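You operate a simulated robot arm through the tools that you are given. There is no shell and no other tool.

You are at the controls of a simulated robot arm. One attempt, no reset.

## Task
Clear the old result, put the grey stick away and press EXIT.
Fine: wake the screen with the mouse first; the stick goes in the free slot of its rack.

The check looks at the end state, three seconds after you hand in, the way a careful person would. Anything else that was tipped, shoved, dropped, spilled or broken makes it a failure.

## Robot
A 7-joint arm with a three-finger gripper, fixed in place. Base frame: the origin is at the foot of the arm, x ahead of it, y to its left, z up; the work surface is at about z = 760. Readings come in mm, degrees, newtons and seconds.
Its first joint turns from -166.0 to 166.0 degrees. Payload 2.69 kg.
Tool frame: the origin (TCP) lies between the finger pads and is the grasp point; the fingertips stand 30 mm ahead of it; z points along the fingers, y is the line along which they close. Largest opening 128 mm; the body of the gripper starts 117 mm behind the TCP.
Orientation is that of the tool frame in the base frame, as a unit quaternion [w, x, y, z]. With the fingers straight down and closing along the base's y, the tool's x points along the base's -x, its y along +y and its z along -z.

## Interface
- The arm moves only by the tool play_rows. Its argument "motion" is a list that holds one entry, the list of rows, each a list of 7 numbers: the shift along the base's x, y, z in mm, then the turn, a rotation vector about the base's x, y, z in degrees, then the gripper command, from -1 (shut) to 1 (fully open), values between in proportion. In form: [[[dx, dy, dz, ax, ay, az, fingers], ...]]. A call has 1 to 20 rows; each row shifts and turns the commanded pose from where the row before left it. A row lasts 0.2 s, in which the tool goes at most 50 mm and 8.6 degrees; a call with a longer step from one row to the next is refused whole, and so is a gripper value outside its range. A pose out of reach is approached as far as the arm can. The call stops where the force on the tool passes 40 N (or 10 N more than at its start, if that is more) or the arm is blocked; 0.2 s more then pass. The fingers move at their own pace and stop on an object; they squeeze with about 23 N. The grip force told is the motor's: it shows also when the fingers shut on nothing. Time passes only in rows, and 0.2 s behind the last, so rows that do not move let the fingers close. The reply holds the time, the measured pose of the TCP, the force on the tool along the base axes, the opening and the grip force, in the units named above and with some noise, with the torque about the TCP (base axes, N m) and any sound that the robot's microphone picked up, and new pictures: "show" is both (left out), scene, wrist or none.
- Cameras (640 x 400 px; columns grow to the right, rows downward): "scene" is fixed at [41.5, 498.6, 1511.1]; the picture's right is [0.45, -0.89, 0.00], its down [-0.80, -0.40, -0.45] and it looks along [0.40, 0.20, -0.89] (base axes); focal length 313 px, centre (320, 200). "wrist" rides on the gripper at [58, 54, -131] in the tool frame; the picture's right is [-0.68, 0.74, 0.00], its down [-0.62, -0.57, -0.55] and it looks along [-0.40, -0.37, 0.84] (tool axes); focal length 234 px, centre (320, 200). There is no depth. A picture from a camera that has moved, and an enlarged one, comes with that camera's place and axes in the base frame and with its lens. The place of the scene camera against the robot may be out by one fixed shift of up to 12 mm in any direction.
- lift_body(by): slides the trunk up (or, below 0, down) by that many mm; the arm rides with it, the base frame stays. It gives what a move gives, with no picture.
- close_up(camera, box): a new picture of the part [left, top, right, bottom] of that camera's present view, enlarged. It takes no simulated time.
- hand_in(): hands the job in; it is judged then, once.

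Places have to be worked out from the pictures, the camera data and where the tool is seen. Open the gripper and draw the arm clear of the work before you hand the job in, unless the task says otherwise.

The tools are called by a JSON object that holds its "api" and its "payload". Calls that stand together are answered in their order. play_rows: Moves the arm, as the interface text tells. Its arguments: {"type":"object","properties":{"motion":{"type":"array","items":{"type":"array","items":{"type":"array","items":{"type":"number"}}}},"show":{"type":"string","enum":["both","scene","wrist","none"]}},"required":["motion"]} The other tools are called the same way: lift_body (by) slides the trunk up or down; close_up (camera, box) takes an enlarged picture of a part of a camera's view; hand_in () hands the job in.

At the start:

```text
time: 0.0
tool_pos: [426.2, 431.1, 1013.1]
tcp_rot: [0.0, 0.0, 1.0, 0.0]
contact_force: [0.0, 0.4, 0.2]
moment: [0.02, 0.02, 0.03]
finger_gap: 127.9
grasp_force: 0.0
trunk travel left (down, up): [-150.0, 200.0]
```

scene: 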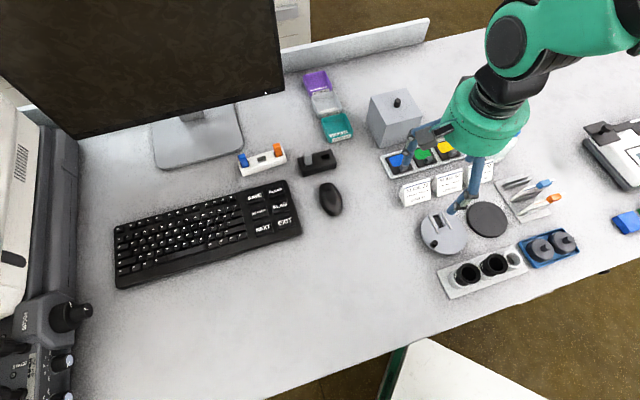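
wrist: 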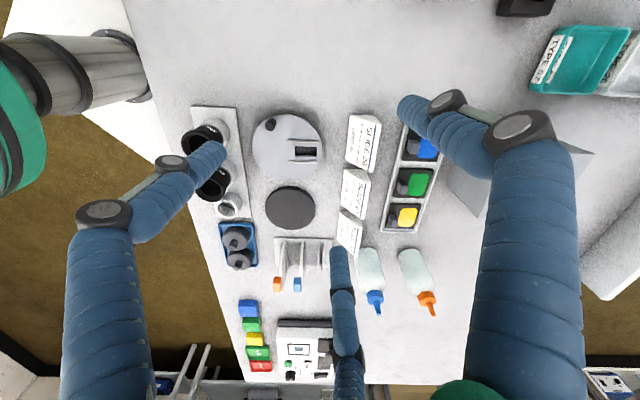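

I start by enlarging the relevant parts of the scene: the monitor, the keyboard, the white stick rack and the mouse.

{"api": "close_up", "payload": {"camera": "scene", "box": [220, 60, 380, 220]}}

{"api": "close_up", "payload": {"camera": "scene", "box": [100, 160, 310, 300]}}

{"api": "close_up", "payload": {"camera": "scene", "box": [360, 80, 640, 300]}}

{"api": "close_up", "payload": {"camera": "scene", "box": [0, 0, 300, 180]}}

{"api": "close_up", "payload": {"camera": "wrist", "box": [180, 90, 460, 390]}}

```text
2.50 times, centred on (300, 140) of scene
camera zoom: at [41.5, 498.6, 1511.1], right [0.45, -0.89, 0.0], down [-0.8, -0.4, -0.45], along [0.4, 0.2, -0.89], focal length 782 px, centre (370, 350)
```

zoom: 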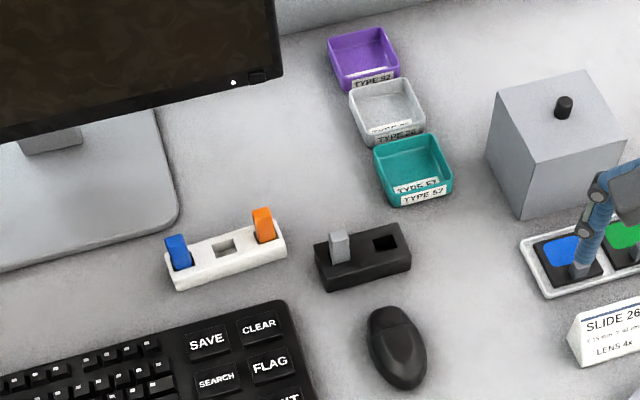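

```text
2.86 times, centred on (205, 230) of scene
camera zoom: at [41.5, 498.6, 1511.1], right [0.45, -0.89, 0.0], down [-0.8, -0.4, -0.45], along [0.4, 0.2, -0.89], focal length 893 px, centre (649, 114)
```

zoom: 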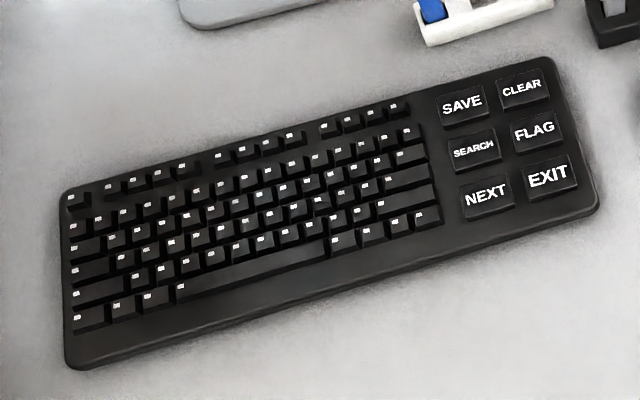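

```text
1.82 times, centred on (500, 190) of scene
camera zoom: at [41.5, 498.6, 1511.1], right [0.45, -0.89, 0.0], down [-0.8, -0.4, -0.45], along [0.4, 0.2, -0.89], focal length 568 px, centre (-7, 218)
```

zoom: 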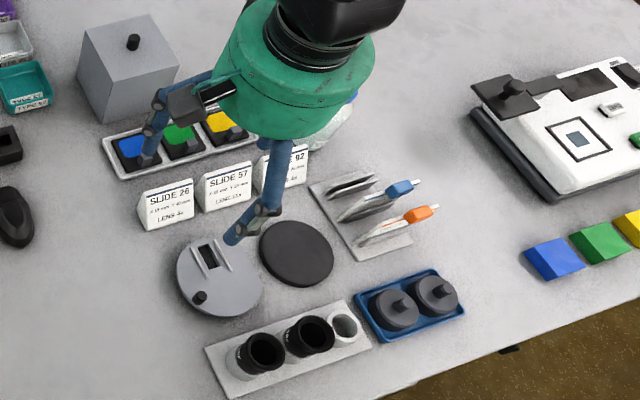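

```text
2.13 times, centred on (150, 90) of scene
camera zoom: at [41.5, 498.6, 1511.1], right [0.45, -0.89, 0.0], down [-0.8, -0.4, -0.45], along [0.4, 0.2, -0.89], focal length 667 px, centre (683, 435)
```

zoom: 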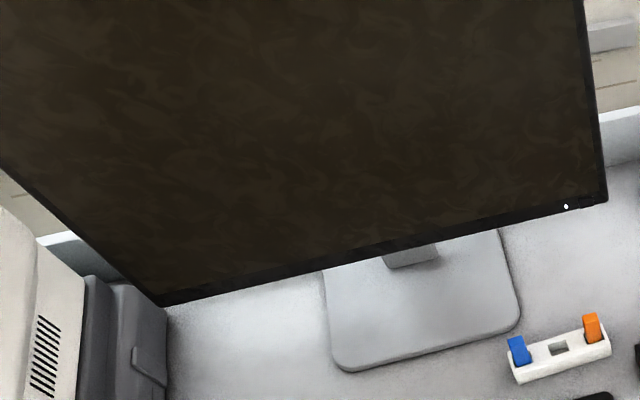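

```text
1.33 times, centred on (320, 240) of wrist
camera zoom: at [367.0, 485.0, 1142.5], right [0.68, 0.74, 0.0], down [0.62, -0.57, 0.55], along [0.4, -0.37, -0.84], focal length 312 px, centre (320, 147)
```

zoom: 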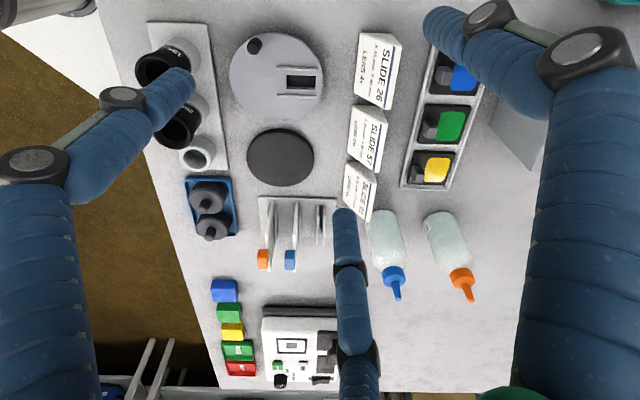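

The grey stick stands in the black dock next to the mouse, at roughly (463, 746). The white rack's middle slot is free, at roughly (408, 863), and the keyboard is turned by about 45 degrees. I move over with the tool yawed 45 degrees to see the area through the wrist camera.

{"api": "play_rows", "payload": {"motion": [[[-12, 31, 0, 0, 0, 7.5, 1], [-12, 31, 0, 0, 0, 7.5, 1], [-12, 31, 0, 0, 0, 7.5, 1], [-12, 31, 0, 0, 0, 7.5, 1], [-12, 31, 0, 0, 0, 7.5, 1], [-12, 31, 0, 0, 0, 7.5, 1], [-12, 31, 0, 0, 0, 0, 1], [-12, 31, 0, 0, 0, 0, 1]]]}}

```text
time: 1.8
tool_pos: [331.4, 679.0, 1009.6]
tcp_rot: [0.0, -0.383, 0.924, 0.0]
contact_force: [0.7, -0.6, -0.3]
moment: [0.02, 0.02, 0.0]
finger_gap: 128.0
grasp_force: 0.0
trunk travel left (down, up): [-150.0, 200.0]
camera wrist: at [250.8, 677.0, 1140.2], right [-0.04, 1.0, 0.0], down [0.84, 0.04, 0.55], along [0.55, 0.02, -0.84], focal length 234 px, centre (320, 200)
```

scene: 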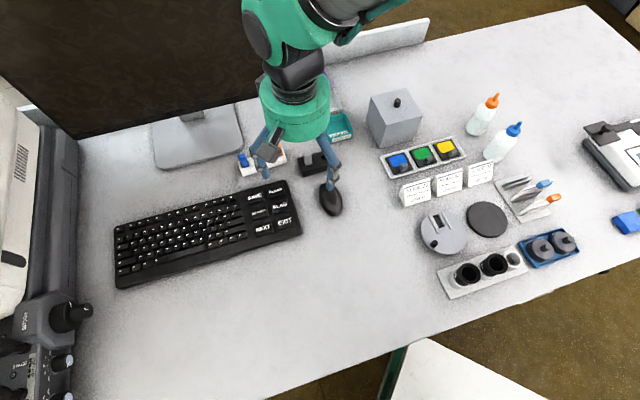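
wrist: 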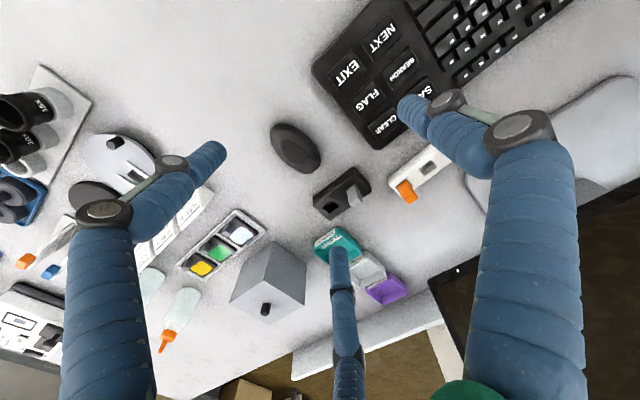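

I enlarge the dock, rack, mouse and keyboard parts of the wrist view to measure them.

{"api": "close_up", "payload": {"camera": "wrist", "box": [290, 130, 450, 230]}}

{"api": "close_up", "payload": {"camera": "wrist", "box": [240, 0, 464, 180]}}

```text
4.00 times, centred on (370, 180) of wrist
camera zoom: at [250.8, 677.0, 1140.2], right [-0.04, 1.0, 0.0], down [0.84, 0.04, 0.55], along [0.55, 0.02, -0.84], focal length 937 px, centre (120, 280)
```

zoom: 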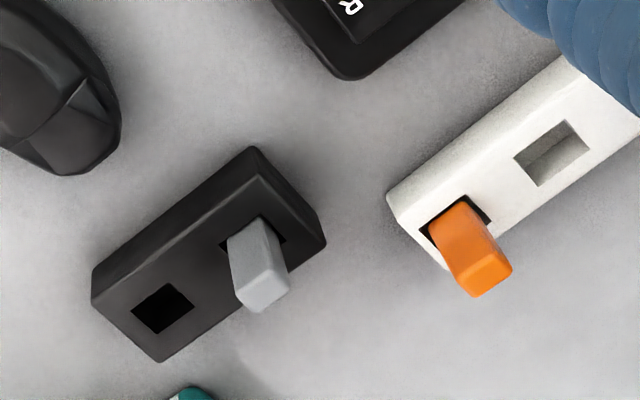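

```text
2.22 times, centred on (352, 90) of wrist
camera zoom: at [250.8, 677.0, 1140.2], right [-0.04, 1.0, 0.0], down [0.84, 0.04, 0.55], along [0.55, 0.02, -0.84], focal length 520 px, centre (249, 444)
```

zoom: 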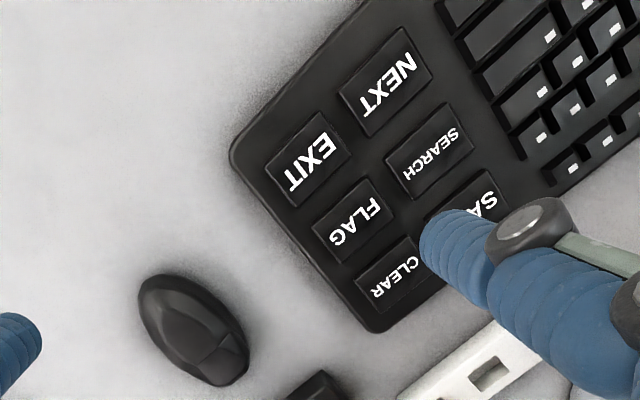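

I zoom in further on the dock and rack, from both cameras, to get heights and socket sizes.

{"api": "close_up", "payload": {"camera": "wrist", "box": [308, 162, 378, 226]}}

{"api": "close_up", "payload": {"camera": "wrist", "box": [380, 130, 460, 210]}}

{"api": "close_up", "payload": {"camera": "scene", "box": [230, 140, 350, 220]}}

```text
6.25 times, centred on (343, 194) of wrist
camera zoom: at [250.8, 677.0, 1140.2], right [-0.04, 1.0, 0.0], down [0.84, 0.04, 0.55], along [0.55, 0.02, -0.84], focal length 1464 px, centre (176, 238)
```

zoom: 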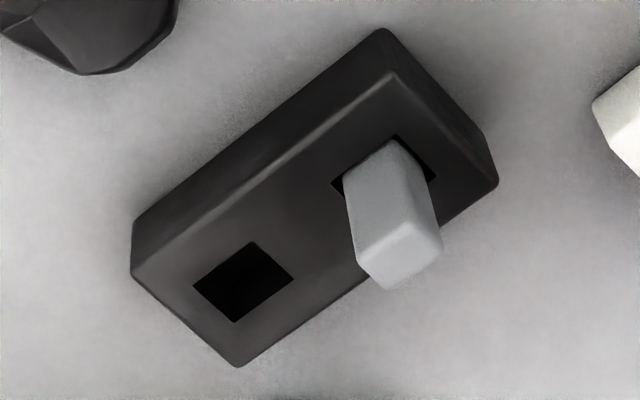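

```text
5.00 times, centred on (420, 170) of wrist
camera zoom: at [250.8, 677.0, 1140.2], right [-0.04, 1.0, 0.0], down [0.84, 0.04, 0.55], along [0.55, 0.02, -0.84], focal length 1171 px, centre (-180, 350)
```

zoom: 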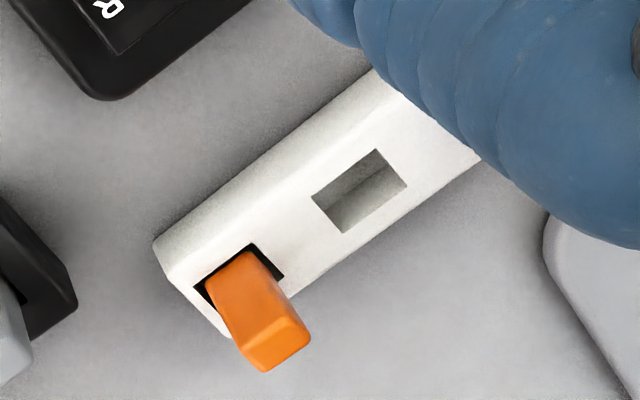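

```text
5.00 times, centred on (290, 180) of scene
camera zoom: at [41.5, 498.6, 1511.1], right [0.45, -0.89, 0.0], down [-0.8, -0.4, -0.45], along [0.4, 0.2, -0.89], focal length 1563 px, centre (470, 300)
```

zoom: 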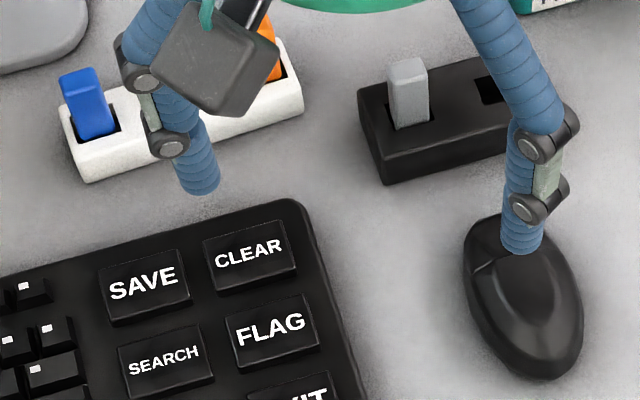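

From the wrist view I get these positions:

- **Dock:** top at about 786. The stick is at about (459, 743) with its top at about 825. The dock is turned 45°, and the stick is roughly 18 x 12 mm.
- **Rack:** the free hole is at about (413, 865), top at about 780.
- **Mouse:** centred at about (388, 642), with its long axis at about 38°.

First I go above the mouse, with the gripper partly open, to look again before grasping it.

{"api": "play_rows", "payload": {"motion": [[[14.25, -9.25, -27.5, 0, 0, -1.75, 0.72], [14.25, -9.25, -27.5, 0, 0, -1.75, 0.72], [14.25, -9.25, -27.5, 0, 0, -1.75, 0.72], [14.25, -9.25, -27.5, 0, 0, -1.75, 0.72], [0, 0, 0, 0, 0, 0, 0.72]]]}}

```text
time: 3.0
tool_pos: [390.3, 641.3, 901.7]
tcp_rot: [0.0, -0.325, 0.946, 0.0]
contact_force: [0.9, -0.7, -0.5]
moment: [0.02, 0.02, -0.01]
finger_gap: 110.0
grasp_force: 0.1
trunk travel left (down, up): [-150.0, 200.0]
camera wrist: at [309.4, 648.5, 1031.7], right [0.08, 1.0, 0.0], down [0.83, -0.07, 0.55], along [0.55, -0.04, -0.84], focal length 234 px, centre (320, 200)
```

scene: 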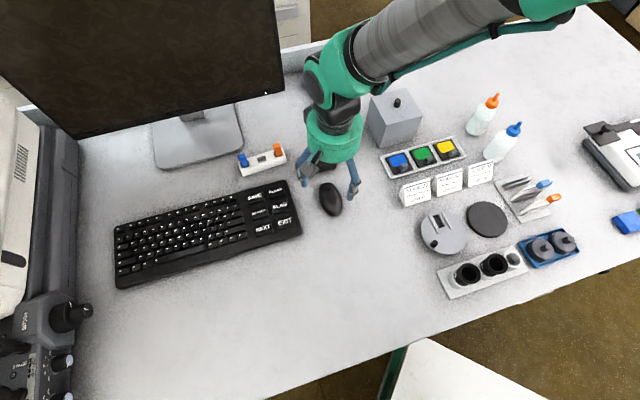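
wrist: 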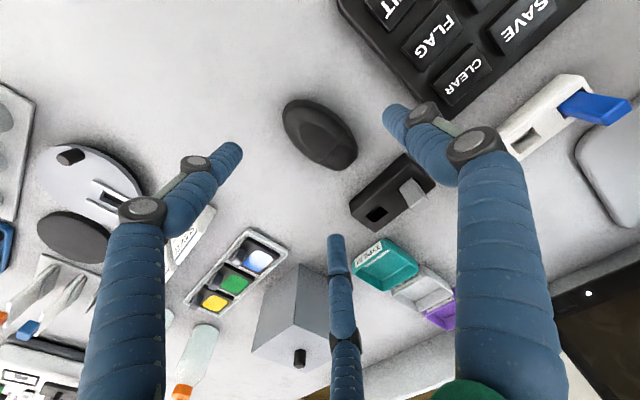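

The mouse centre checks out at about (392, 644), with its long axis at about 42°. I descend around it with the fingers on either side, tips just above the table.

{"api": "play_rows", "payload": {"motion": [[[1, 1, -25, 0, 0, 3, 0.72], [1, 1, -25, 0, 0, 0, 0.72], [0, 0, -25, 0, 0, 0, 0.72], [0, 0, -18, 0, 0, 0, 0.72], [0, 0, -10, 0, 0, 0, 0.72], [0, 0, 0, 0, 0, 0, 0.72]]]}}

```text
time: 4.4
tool_pos: [388.9, 643.4, 798.7]
tcp_rot: [0.0, -0.35, 0.937, 0.0]
contact_force: [-0.4, -0.5, 0.4]
moment: [0.01, 0.01, -0.03]
finger_gap: 110.1
grasp_force: 0.0
trunk travel left (down, up): [-150.0, 200.0]
camera wrist: at [309.8, 646.5, 928.7], right [0.03, 1.0, 0.0], down [0.84, -0.02, 0.55], along [0.55, -0.02, -0.84], focal length 234 px, centre (320, 200)
```

scene: 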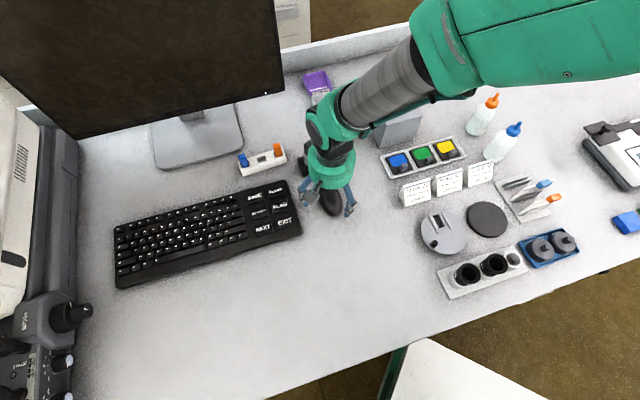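
wrist: 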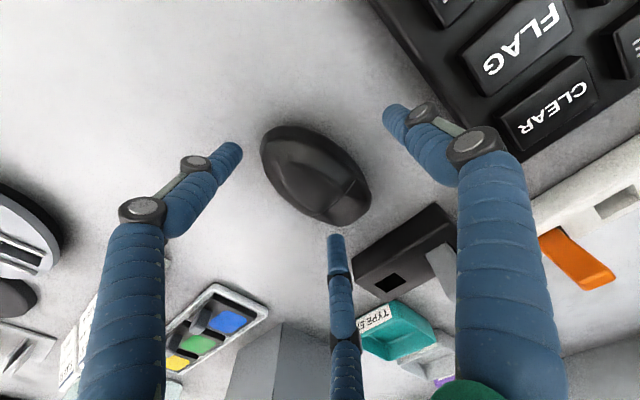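

I check the gripper closely, because the wrist view shows a third tube-like part. I want to know what that is before I close the fingers.

{"api": "close_up", "payload": {"camera": "scene", "box": [280, 130, 380, 230]}}

{"api": "close_up", "payload": {"camera": "wrist", "box": [230, 90, 470, 300]}}

```text
4.00 times, centred on (330, 180) of scene
camera zoom: at [41.5, 498.6, 1511.1], right [0.45, -0.89, 0.0], down [-0.8, -0.4, -0.45], along [0.4, 0.2, -0.89], focal length 1250 px, centre (280, 280)
```

zoom: 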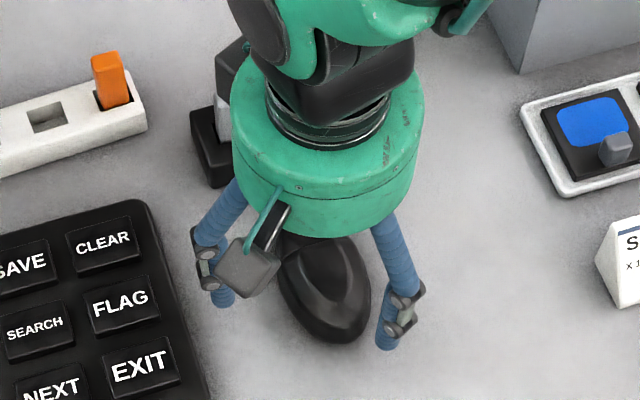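

```text
1.90 times, centred on (350, 195) of wrist
camera zoom: at [309.8, 646.5, 928.7], right [0.03, 1.0, 0.0], down [0.84, -0.02, 0.55], along [0.55, -0.02, -0.84], focal length 446 px, centre (263, 210)
```

zoom: 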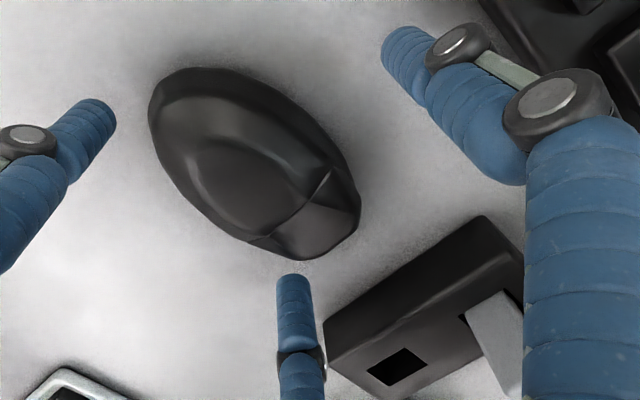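

The hand looks like a three-jaw gripper in the pictures, with one jaw on tool +y and two on the far side. I won't squeeze the mouse. I'll nudge it gently with the +y jaw, away from the keyboard into free space, and watch whether the screen wakes.

{"api": "play_rows", "payload": {"motion": [[[6.56, -7.55, 0, 0, 0, 0, 0.72], [6.56, -7.55, 0, 0, 0, 0, 0.72], [3.3, -3.8, 0, 0, 0, 0, 0.72], [3.3, -3.8, 0, 0, 0, 0, 0.72], [3.3, -3.8, 0, 0, 0, 0, 0.72]]]}}

```text
time: 5.6
tool_pos: [410.9, 617.8, 800.3]
tcp_rot: [0.0, -0.35, 0.937, 0.0]
contact_force: [-1.0, -0.1, 1.0]
moment: [0.06, 0.02, -0.01]
finger_gap: 110.2
grasp_force: 0.0
trunk travel left (down, up): [-150.0, 200.0]
camera wrist: at [332.3, 620.5, 930.0], right [0.03, 1.0, 0.0], down [0.84, -0.02, 0.55], along [0.55, -0.02, -0.84], focal length 234 px, centre (320, 200)
```

scene: 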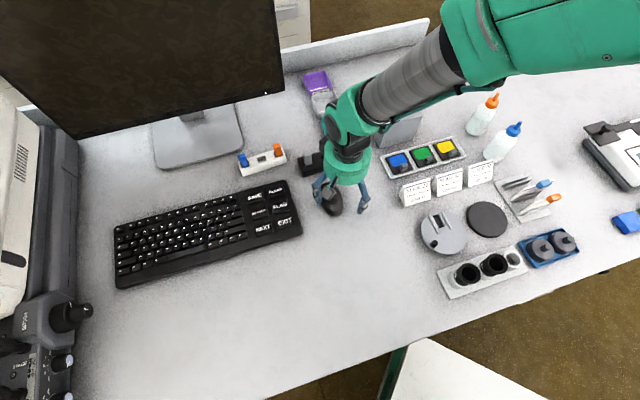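
wrist: 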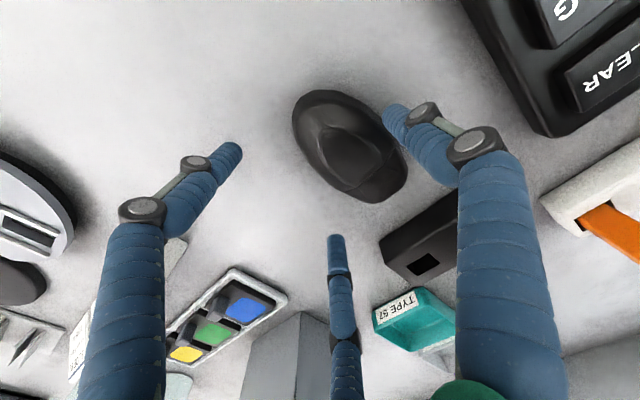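

The jaw is now next to the mouse's side. I continue slowly for 14 mm.

{"api": "play_rows", "payload": {"motion": [[[2.3, -2.65, 0, 0, 0, 0, 0.72], [2.3, -2.65, 0, 0, 0, 0, 0.72], [2.3, -2.65, 0, 0, 0, 0, 0.72], [2.3, -2.65, 0, 0, 0, 0, 0.72]]]}}

```text
time: 6.6
tool_pos: [422.1, 606.9, 799.3]
tcp_rot: [0.0, -0.35, 0.937, 0.0]
contact_force: [0.2, 0.0, -0.7]
moment: [-0.02, -0.01, -0.03]
finger_gap: 110.2
grasp_force: 0.1
trunk travel left (down, up): [-150.0, 200.0]
camera wrist: at [341.0, 610.1, 929.7], right [0.03, 1.0, 0.0], down [0.84, -0.02, 0.55], along [0.55, -0.02, -0.84], focal length 234 px, centre (320, 200)
```

scene: 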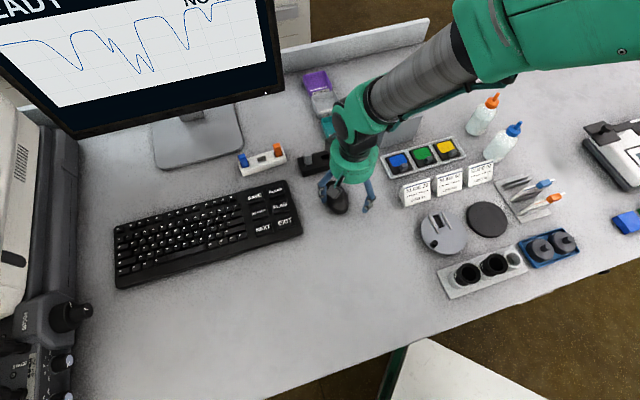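
wrist: 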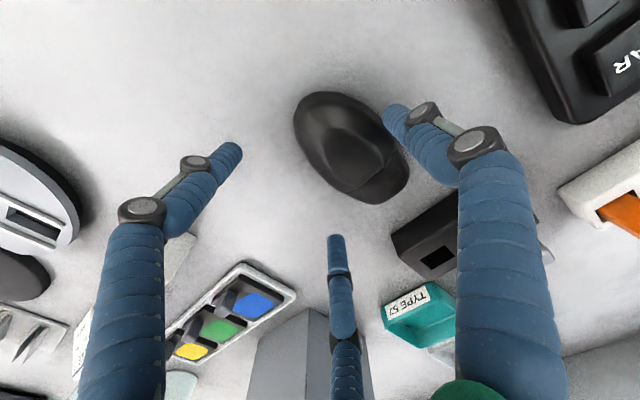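

The screen woke up and shows READY and a trace. I read the screen, then back off from the mouse and rise.

{"api": "close_up", "payload": {"camera": "scene", "box": [0, 0, 290, 140]}}

{"api": "play_rows", "payload": {"motion": [[[-6.5, 7.5, 0, 0, 0, 0, 0.72], [-3, 3.5, 10, 0, 0, 0, 0.72], [0, 0, 35, 0, 0, 1, 0.72], [0, 0, 40, 0, 0, 1, 0.72], [-15, 25, 15, 0, 0, 1, 0.0], [-15, 30, 0, 0, 0, 1, -1], [-15, 30, 0, 0, 0, 0, -1], [-15, 25, 0, 0, 0, 0, -1]]]}}

```text
2.21 times, centred on (145, 70) of scene
camera zoom: at [41.5, 498.6, 1511.1], right [0.45, -0.89, 0.0], down [-0.8, -0.4, -0.45], along [0.4, 0.2, -0.89], focal length 690 px, centre (706, 487)
```

zoom: 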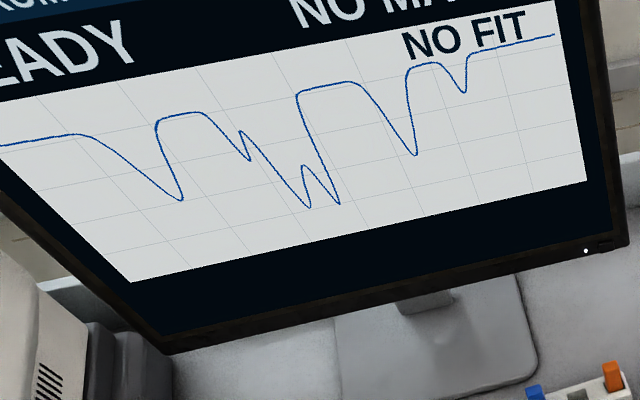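

```text
time: 8.4
tool_pos: [351.8, 728.1, 898.0]
tcp_rot: [0.0, -0.382, 0.924, -0.001]
contact_force: [-0.3, 0.8, 0.5]
moment: [0.02, 0.06, -0.02]
finger_gap: 2.0
grasp_force: 22.8
trunk travel left (down, up): [-150.0, 200.0]
camera wrist: at [271.6, 725.5, 1029.1], right [-0.04, 1.0, 0.0], down [0.84, 0.04, 0.55], along [0.55, 0.02, -0.84], focal length 234 px, centre (320, 200)
```

scene: 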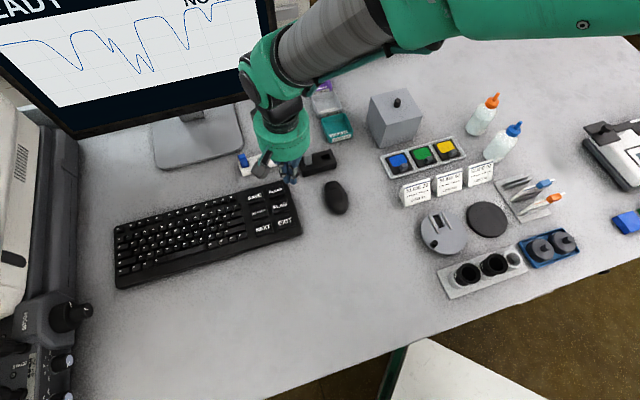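
wrist: 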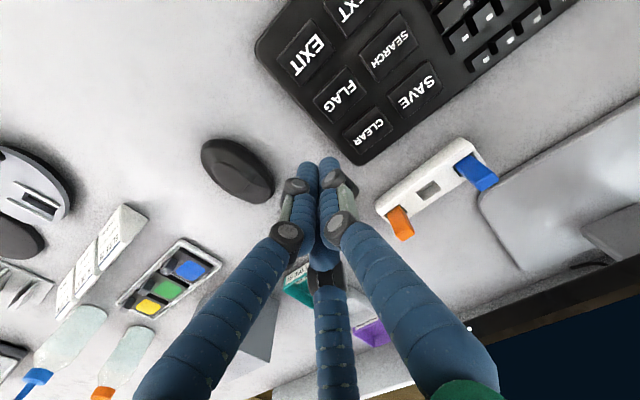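

The fingers are closed above the desk. I zoom in on the keys in both views to place CLEAR and EXIT precisely.

{"api": "close_up", "payload": {"camera": "wrist", "box": [250, 20, 450, 180]}}

{"api": "close_up", "payload": {"camera": "scene", "box": [230, 130, 320, 250]}}

```text
2.50 times, centred on (350, 100) of wrist
camera zoom: at [271.6, 725.5, 1029.1], right [-0.04, 1.0, 0.0], down [0.84, 0.04, 0.55], along [0.55, 0.02, -0.84], focal length 585 px, centre (245, 450)
```

zoom: 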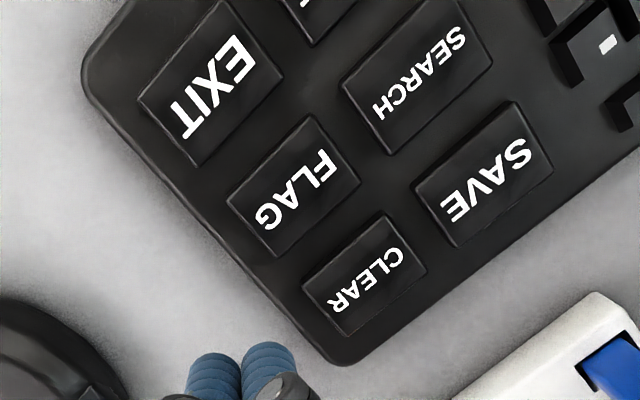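

```text
3.33 times, centred on (275, 190) of scene
camera zoom: at [41.5, 498.6, 1511.1], right [0.45, -0.89, 0.0], down [-0.8, -0.4, -0.45], along [0.4, 0.2, -0.89], focal length 1042 px, centre (470, 233)
```

zoom: 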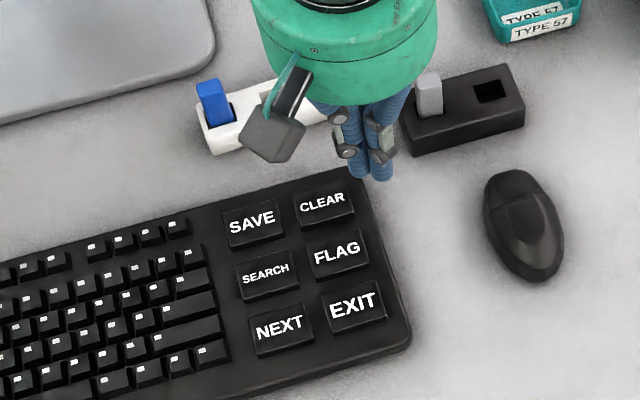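

CLEAR is centred at about (345, 781) with its top near z = 780, and EXIT is at about (278, 716). I move the closed fingertips to just above CLEAR.

{"api": "play_rows", "payload": {"motion": [[[-3.5, 26, 0, 0, 0, 0, -1], [-3.5, 27, 0, 0, 0, 0, -1], [0, 0, -25, 0, 0, 0, -1], [0, 0, -25, 0, 0, 0, -1], [0, 0, -18, 0, 0, 0, -1], [0, 0, 0, 0, 0, 0, -1]]]}}

```text
time: 9.8
tool_pos: [344.4, 782.7, 830.2]
tcp_rot: [0.0, -0.382, 0.924, 0.0]
contact_force: [-0.1, 0.6, -0.3]
moment: [-0.01, 0.01, 0.02]
finger_gap: 2.3
grasp_force: 23.2
trunk travel left (down, up): [-150.0, 200.0]
camera wrist: at [264.3, 779.0, 961.2], right [-0.04, 1.0, 0.0], down [0.84, 0.04, 0.55], along [0.55, 0.02, -0.84], focal length 234 px, centre (320, 200)
```

scene: 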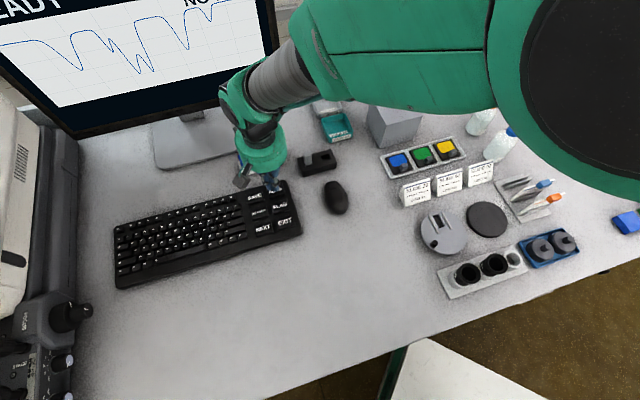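
wrist: 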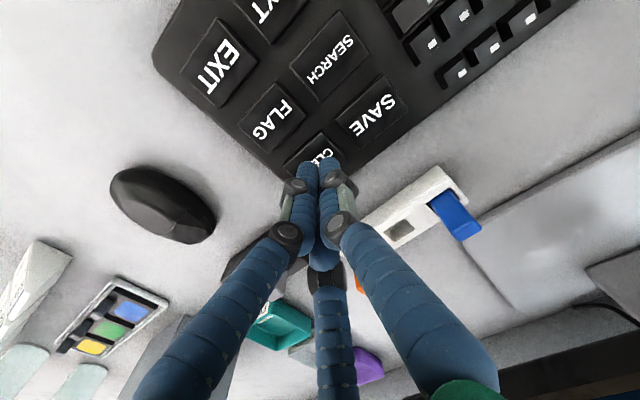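

The tips are right above CLEAR. I descend in small steps until I feel contact or hear a click.

{"api": "play_rows", "payload": {"motion": [[[0, 0, -5, 0, 0, 0, -1], [0, 0, -5, 0, 0, 0, -1], [0, 0, -4, 0, 0, 0, -1], [0, 0, -3, 0, 0, 0, -1], [0, 0, -2, 0, 0, 0, -1], [0, 0, -2, 0, 0, 0, -1]]]}}

```text
time: 11.2
tool_pos: [343.6, 780.9, 810.6]
tcp_rot: [0.0, -0.382, 0.924, 0.0]
contact_force: [-1.0, -0.8, 5.7]
moment: [0.01, 0.04, -0.01]
finger_gap: 5.9
grasp_force: 23.0
trunk travel left (down, up): [-150.0, 200.0]
heard: click
camera wrist: at [265.2, 778.4, 941.2], right [-0.04, 1.0, 0.0], down [0.84, 0.03, 0.55], along [0.55, 0.02, -0.84], focal length 234 px, centre (320, 200)
```

scene: 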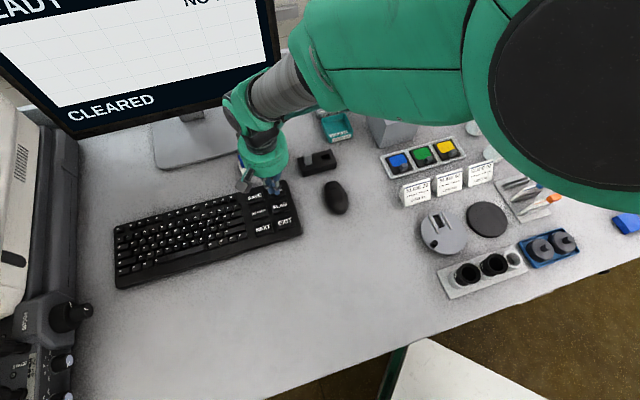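
wrist: 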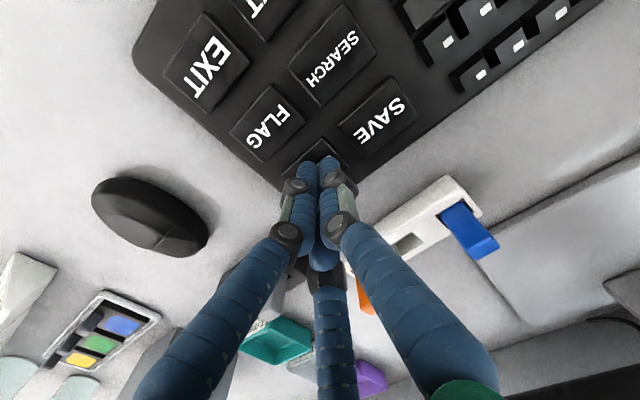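

CLEARED shows on the screen and I heard the click. I rise and go above the grey stick with the fingers opened to about 50 mm.

{"api": "play_rows", "payload": {"motion": [[[0, 0, 15, 0, 0, 0, -1], [0, 0, 35, 0, 0, 0, -1], [0, 0, 40, 0, 0, 0, -1], [23, -7.5, 5, 0, 0, 0, -0.22], [30, -10, 0, 0, 0, 0, -0.22], [30, -10, 0, 0, 0, 0, -0.22], [31, -10, 0, 0, 0, 0, -0.22], [0, 0, 0, 0, 0, 0, -0.22]]]}}

```text
time: 13.0
tool_pos: [460.7, 743.8, 904.1]
tcp_rot: [0.0, -0.383, 0.924, 0.0]
contact_force: [-0.1, -0.1, -0.2]
moment: [-0.02, 0.05, 0.0]
finger_gap: 49.9
grasp_force: 0.2
trunk travel left (down, up): [-150.0, 200.0]
camera wrist: at [380.8, 741.7, 1034.7], right [-0.04, 1.0, 0.0], down [0.84, 0.04, 0.55], along [0.55, 0.02, -0.84], focal length 234 px, centre (320, 200)
```

scene: 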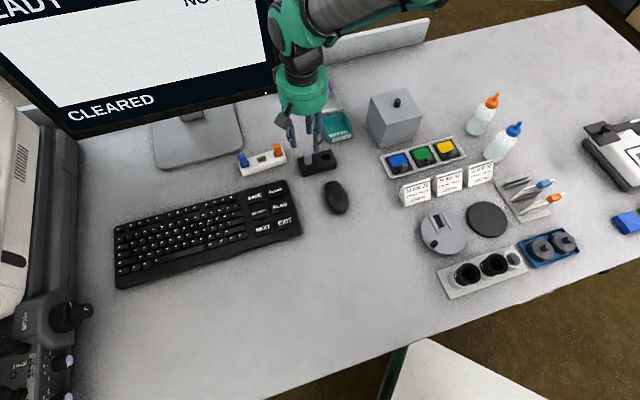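
wrist: 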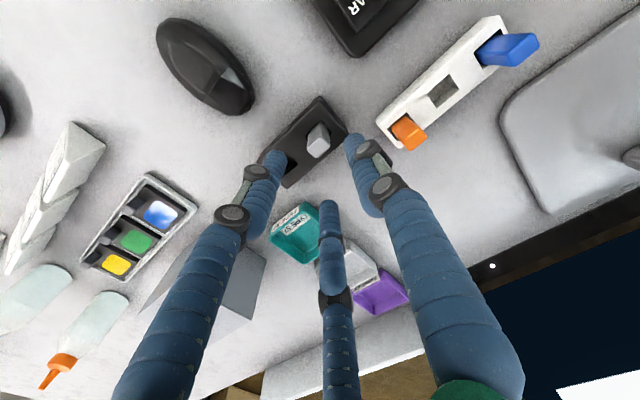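

{"api": "close_up", "payload": {"camera": "wrist", "box": [260, 85, 376, 205]}}

{"api": "close_up", "payload": {"camera": "wrist", "box": [370, 10, 550, 160]}}

{"api": "close_up", "payload": {"camera": "scene", "box": [230, 60, 350, 180]}}

```text
3.33 times, centred on (318, 145) of wrist
camera zoom: at [380.8, 741.7, 1034.7], right [-0.04, 1.0, 0.0], down [0.84, 0.04, 0.55], along [0.55, 0.02, -0.84], focal length 781 px, centre (327, 383)
```

zoom: 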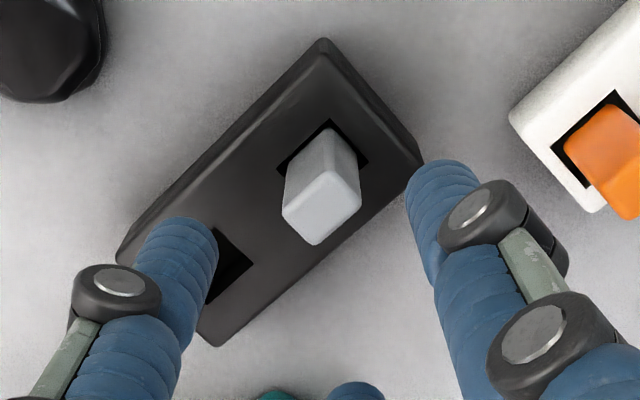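

```text
2.67 times, centred on (460, 85) of wrist
camera zoom: at [380.8, 741.7, 1034.7], right [-0.04, 1.0, 0.0], down [0.84, 0.04, 0.55], along [0.55, 0.02, -0.84], focal length 624 px, centre (-53, 507)
```

zoom: 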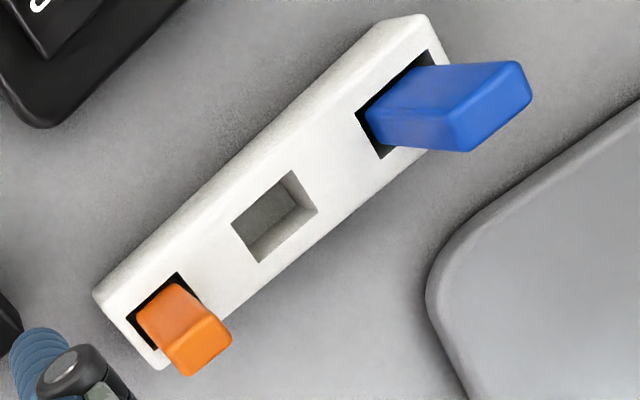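

```text
3.33 times, centred on (290, 120) of scene
camera zoom: at [41.5, 498.6, 1511.1], right [0.45, -0.89, 0.0], down [-0.8, -0.4, -0.45], along [0.4, 0.2, -0.89], focal length 1042 px, centre (420, 467)
```

zoom: 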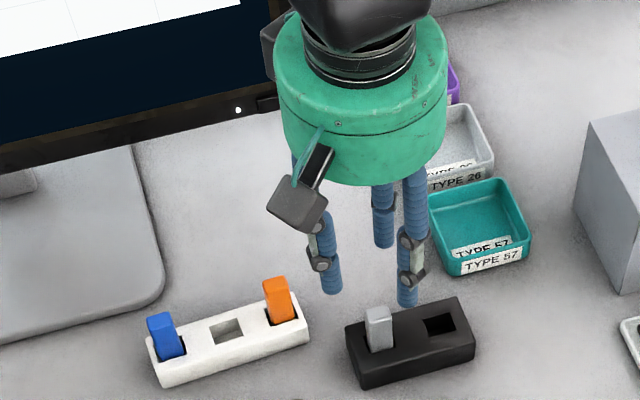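

The stick's hole is confirmed at about (458.5, 743.6), so I'm within about 2 mm. I descend around it to TCP z of about 822, tips about 6 mm above the dock, and then close.

{"api": "play_rows", "payload": {"motion": [[[-2.2, -0.3, -25, 0, 0, 0, -0.22], [0, 0, -25, 0, 0, 0, -0.22], [0, 0, -20, 0, 0, 0, -0.22], [0, 0, -11, 0, 0, 0, -0.22], [0, 0, 0, 0, 0, 0, -0.22]]]}}

```text
time: 14.2
tool_pos: [456.1, 744.7, 823.9]
tcp_rot: [0.0, -0.382, 0.924, 0.001]
contact_force: [0.2, 0.5, -0.2]
moment: [-0.03, 0.0, 0.03]
finger_gap: 50.0
grasp_force: 0.0
trunk travel left (down, up): [-150.0, 200.0]
camera wrist: at [376.4, 741.7, 953.9], right [-0.04, 1.0, 0.0], down [0.84, 0.04, 0.55], along [0.55, 0.02, -0.84], focal length 234 px, centre (320, 200)
```

scene: 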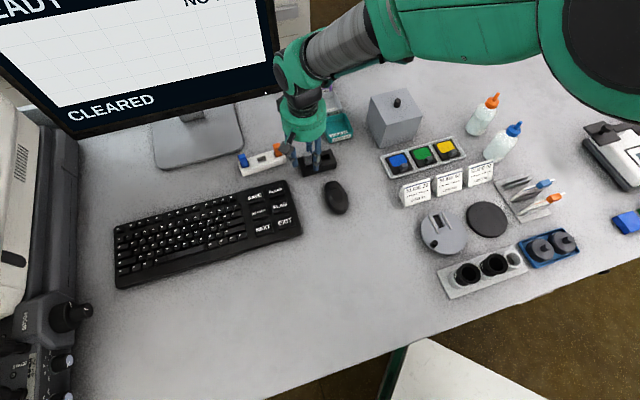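
wrist: 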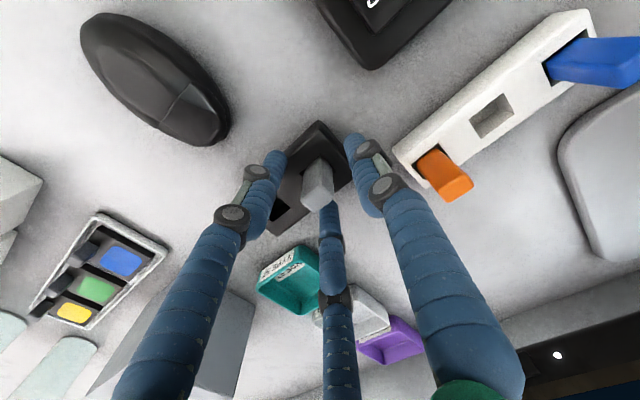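

{"api": "close_up", "payload": {"camera": "wrist", "box": [240, 100, 400, 260]}}

```text
2.50 times, centred on (320, 180) of wrist
camera zoom: at [376.4, 741.7, 953.9], right [-0.04, 1.0, 0.0], down [0.84, 0.04, 0.55], along [0.55, 0.02, -0.84], focal length 585 px, centre (320, 250)
```

zoom: 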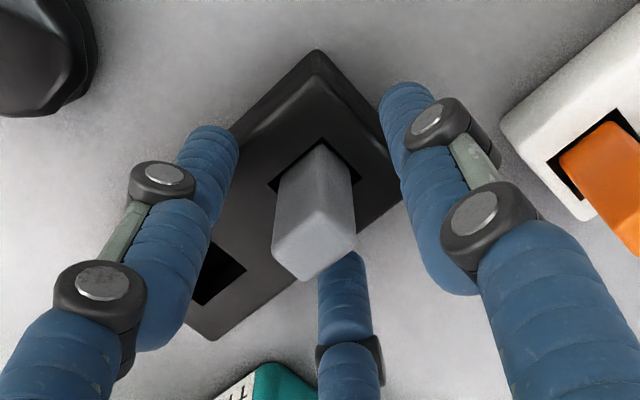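

The stick is centred between the jaws. I close on it.

{"api": "play_rows", "payload": {"motion": [[[1, 0, 0, 0, 0, 0, -0.5], [0, 0, 0, 0, 0, 0, -0.75], [0, 0, 0, 0, 0, 0, -1], [0, 0, 0, 0, 0, 0, -1]]], "show": "wrist"}}

```text
time: 15.2
tool_pos: [457.8, 744.6, 824.1]
tcp_rot: [0.0, -0.382, 0.924, 0.001]
contact_force: [0.1, -0.3, 0.7]
moment: [-0.01, -0.02, -0.02]
finger_gap: 16.3
grasp_force: 23.3
trunk travel left (down, up): [-150.0, 200.0]
camera wrist: at [377.4, 741.4, 954.5], right [-0.04, 1.0, 0.0], down [0.84, 0.04, 0.55], along [0.55, 0.02, -0.84], focal length 234 px, centre (320, 200)
```

wrist: 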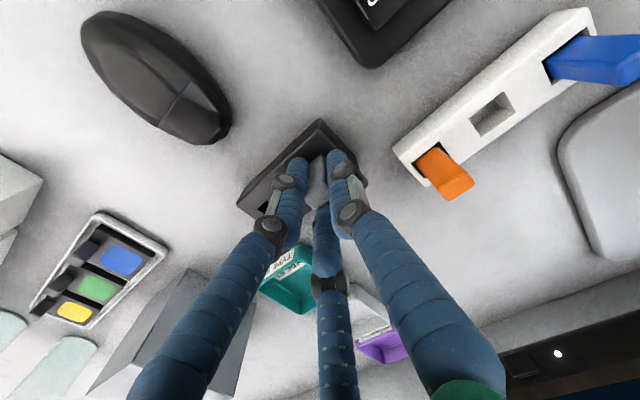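

It is gripped, gap 16.3 mm with full force. I lift straight up.

{"api": "play_rows", "payload": {"motion": [[[0, 0, 4, 0, 0, 0, -1], [0, 0, 8, 0, 0, 0, -1], [0, 0, 12, 0, 0, 0, -1], [0, 0, 20, 0, 0, 0, -1], [0, 0, 26, 0, 0, 0, -1], [0, 0, 20, 0, 0, 0, -1], [0, 0, 0, 0, 0, 0, -1]]]}}

```text
time: 16.8
tool_pos: [458.0, 743.4, 914.7]
tcp_rot: [0.0, -0.383, 0.924, 0.0]
contact_force: [0.5, -0.5, 0.4]
moment: [0.02, -0.02, 0.01]
finger_gap: 16.4
grasp_force: 22.9
trunk travel left (down, up): [-150.0, 200.0]
camera wrist: at [377.8, 739.8, 1045.0], right [-0.04, 1.0, 0.0], down [0.84, 0.04, 0.55], along [0.55, 0.02, -0.84], focal length 234 px, centre (320, 200)
```

scene: 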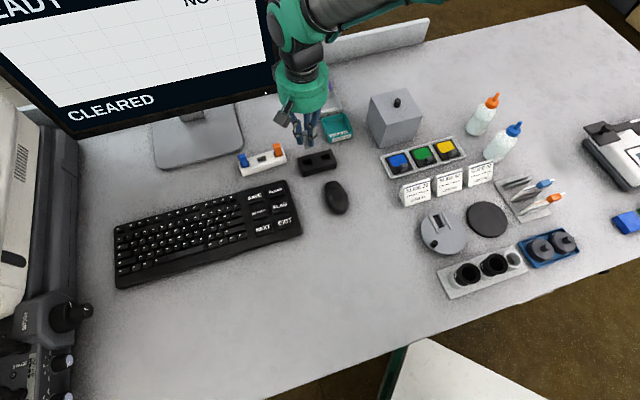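
wrist: 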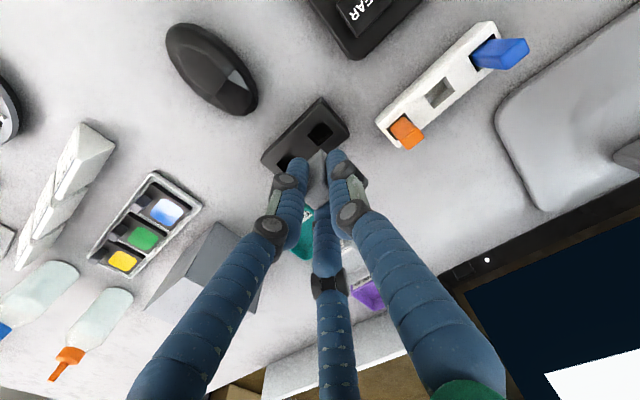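

The stick is out and the dock now shows two empty holes. I zoom in to check how the stick sits in the grip, and measure the rack hole again.

{"api": "close_up", "payload": {"camera": "wrist", "box": [260, 100, 380, 220]}}

{"api": "close_up", "payload": {"camera": "scene", "box": [260, 90, 350, 180]}}

{"api": "close_up", "payload": {"camera": "wrist", "box": [370, 20, 530, 160]}}

```text
3.33 times, centred on (320, 160) of wrist
camera zoom: at [377.8, 739.8, 1045.0], right [-0.04, 1.0, 0.0], down [0.84, 0.04, 0.55], along [0.55, 0.02, -0.84], focal length 781 px, centre (320, 333)
```

zoom: 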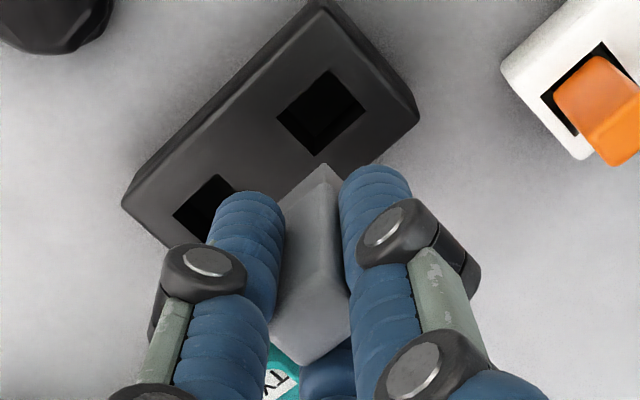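

```text
4.44 times, centred on (305, 135) of scene
camera zoom: at [41.5, 498.6, 1511.1], right [0.45, -0.89, 0.0], down [-0.8, -0.4, -0.45], along [0.4, 0.2, -0.89], focal length 1390 px, centre (387, 489)
```

zoom: 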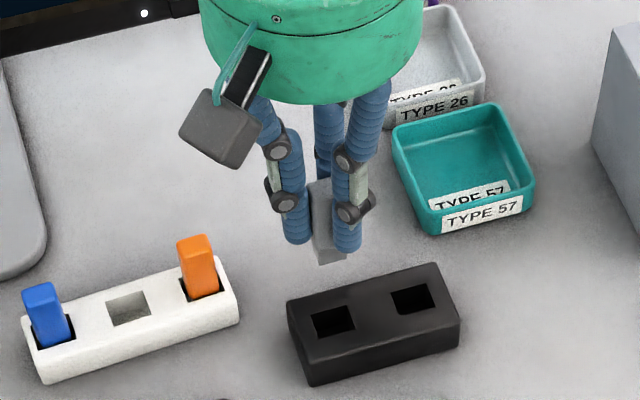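

```text
2.86 times, centred on (450, 90) of wrist
camera zoom: at [377.8, 739.8, 1045.0], right [-0.04, 1.0, 0.0], down [0.84, 0.04, 0.55], along [0.55, 0.02, -0.84], focal length 669 px, centre (-51, 514)
```

zoom: 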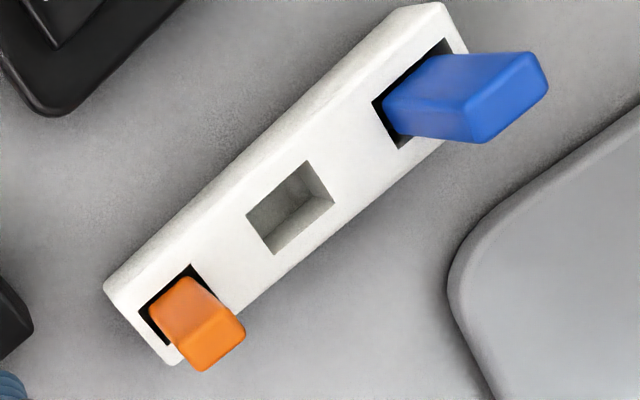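

The stick hangs vertical, with its bottom about 50 mm below the TCP. Triangulating the free hole from two views gives about (411.5, 863.7). The monitor is about 70 mm clear of the hand there. I move over it at this height.

{"api": "play_rows", "payload": {"motion": [[[-9.3, 24.1, 0, 0, 0, 0, -1], [-9.3, 24.1, 0, 0, 0, 0, -1], [-9.3, 24.1, 0, 0, 0, 0, -1], [-9.3, 24.1, 0, 0, 0, 0, -1], [-9.3, 24.1, 0, 0, 0, 0, -1], [0, 0, 0, 0, 0, 0, -1], [0, 0, 0, 0, 0, 0, -1]]]}}

```text
time: 18.4
tool_pos: [409.9, 865.2, 915.5]
tcp_rot: [0.0, -0.383, 0.924, 0.0]
contact_force: [-0.9, -0.3, -0.3]
moment: [0.02, -0.01, 0.02]
finger_gap: 16.7
grasp_force: 23.0
trunk travel left (down, up): [-150.0, 200.0]
camera wrist: at [330.3, 861.5, 1045.4], right [-0.04, 1.0, 0.0], down [0.84, 0.04, 0.55], along [0.55, 0.02, -0.84], focal length 234 px, centre (320, 200)
```

scene: 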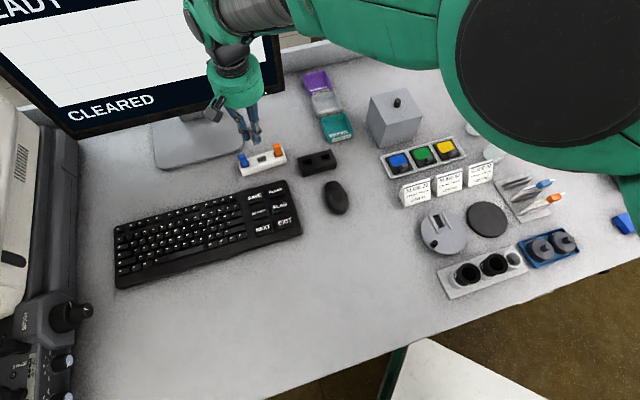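
wrist: 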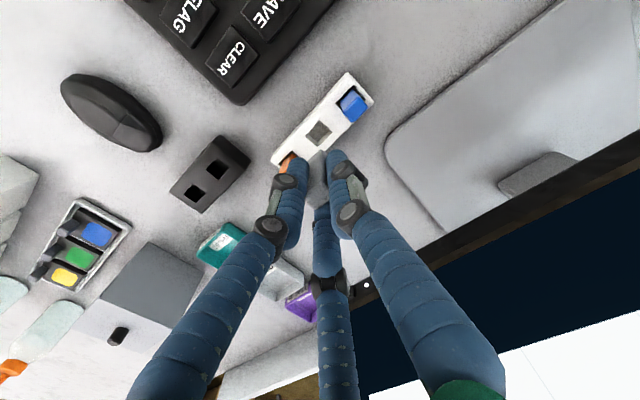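

{"api": "close_up", "payload": {"camera": "wrist", "box": [260, 60, 390, 210]}}

{"api": "close_up", "payload": {"camera": "scene", "box": [200, 90, 310, 190]}}

```text
2.67 times, centred on (325, 135) of wrist
camera zoom: at [330.3, 861.5, 1045.4], right [-0.04, 1.0, 0.0], down [0.84, 0.04, 0.55], along [0.55, 0.02, -0.84], focal length 624 px, centre (307, 373)
```

zoom: 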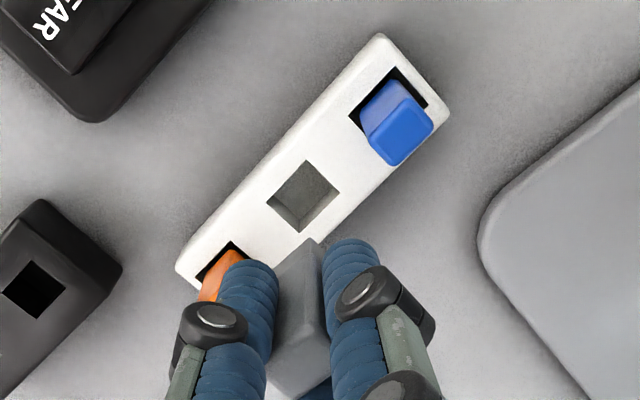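

```text
4.00 times, centred on (255, 140) of scene
camera zoom: at [41.5, 498.6, 1511.1], right [0.45, -0.89, 0.0], down [-0.8, -0.4, -0.45], along [0.4, 0.2, -0.89], focal length 1250 px, centre (580, 440)
```

zoom: 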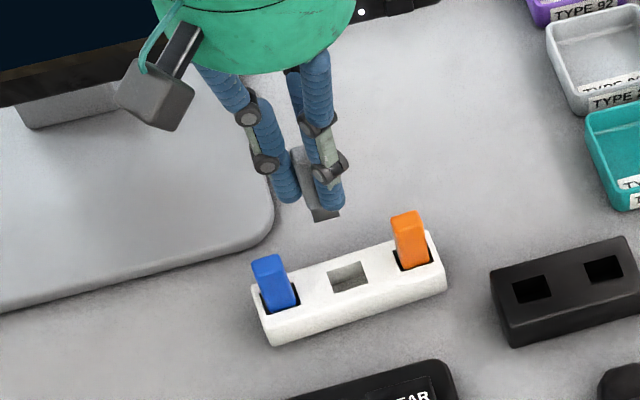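

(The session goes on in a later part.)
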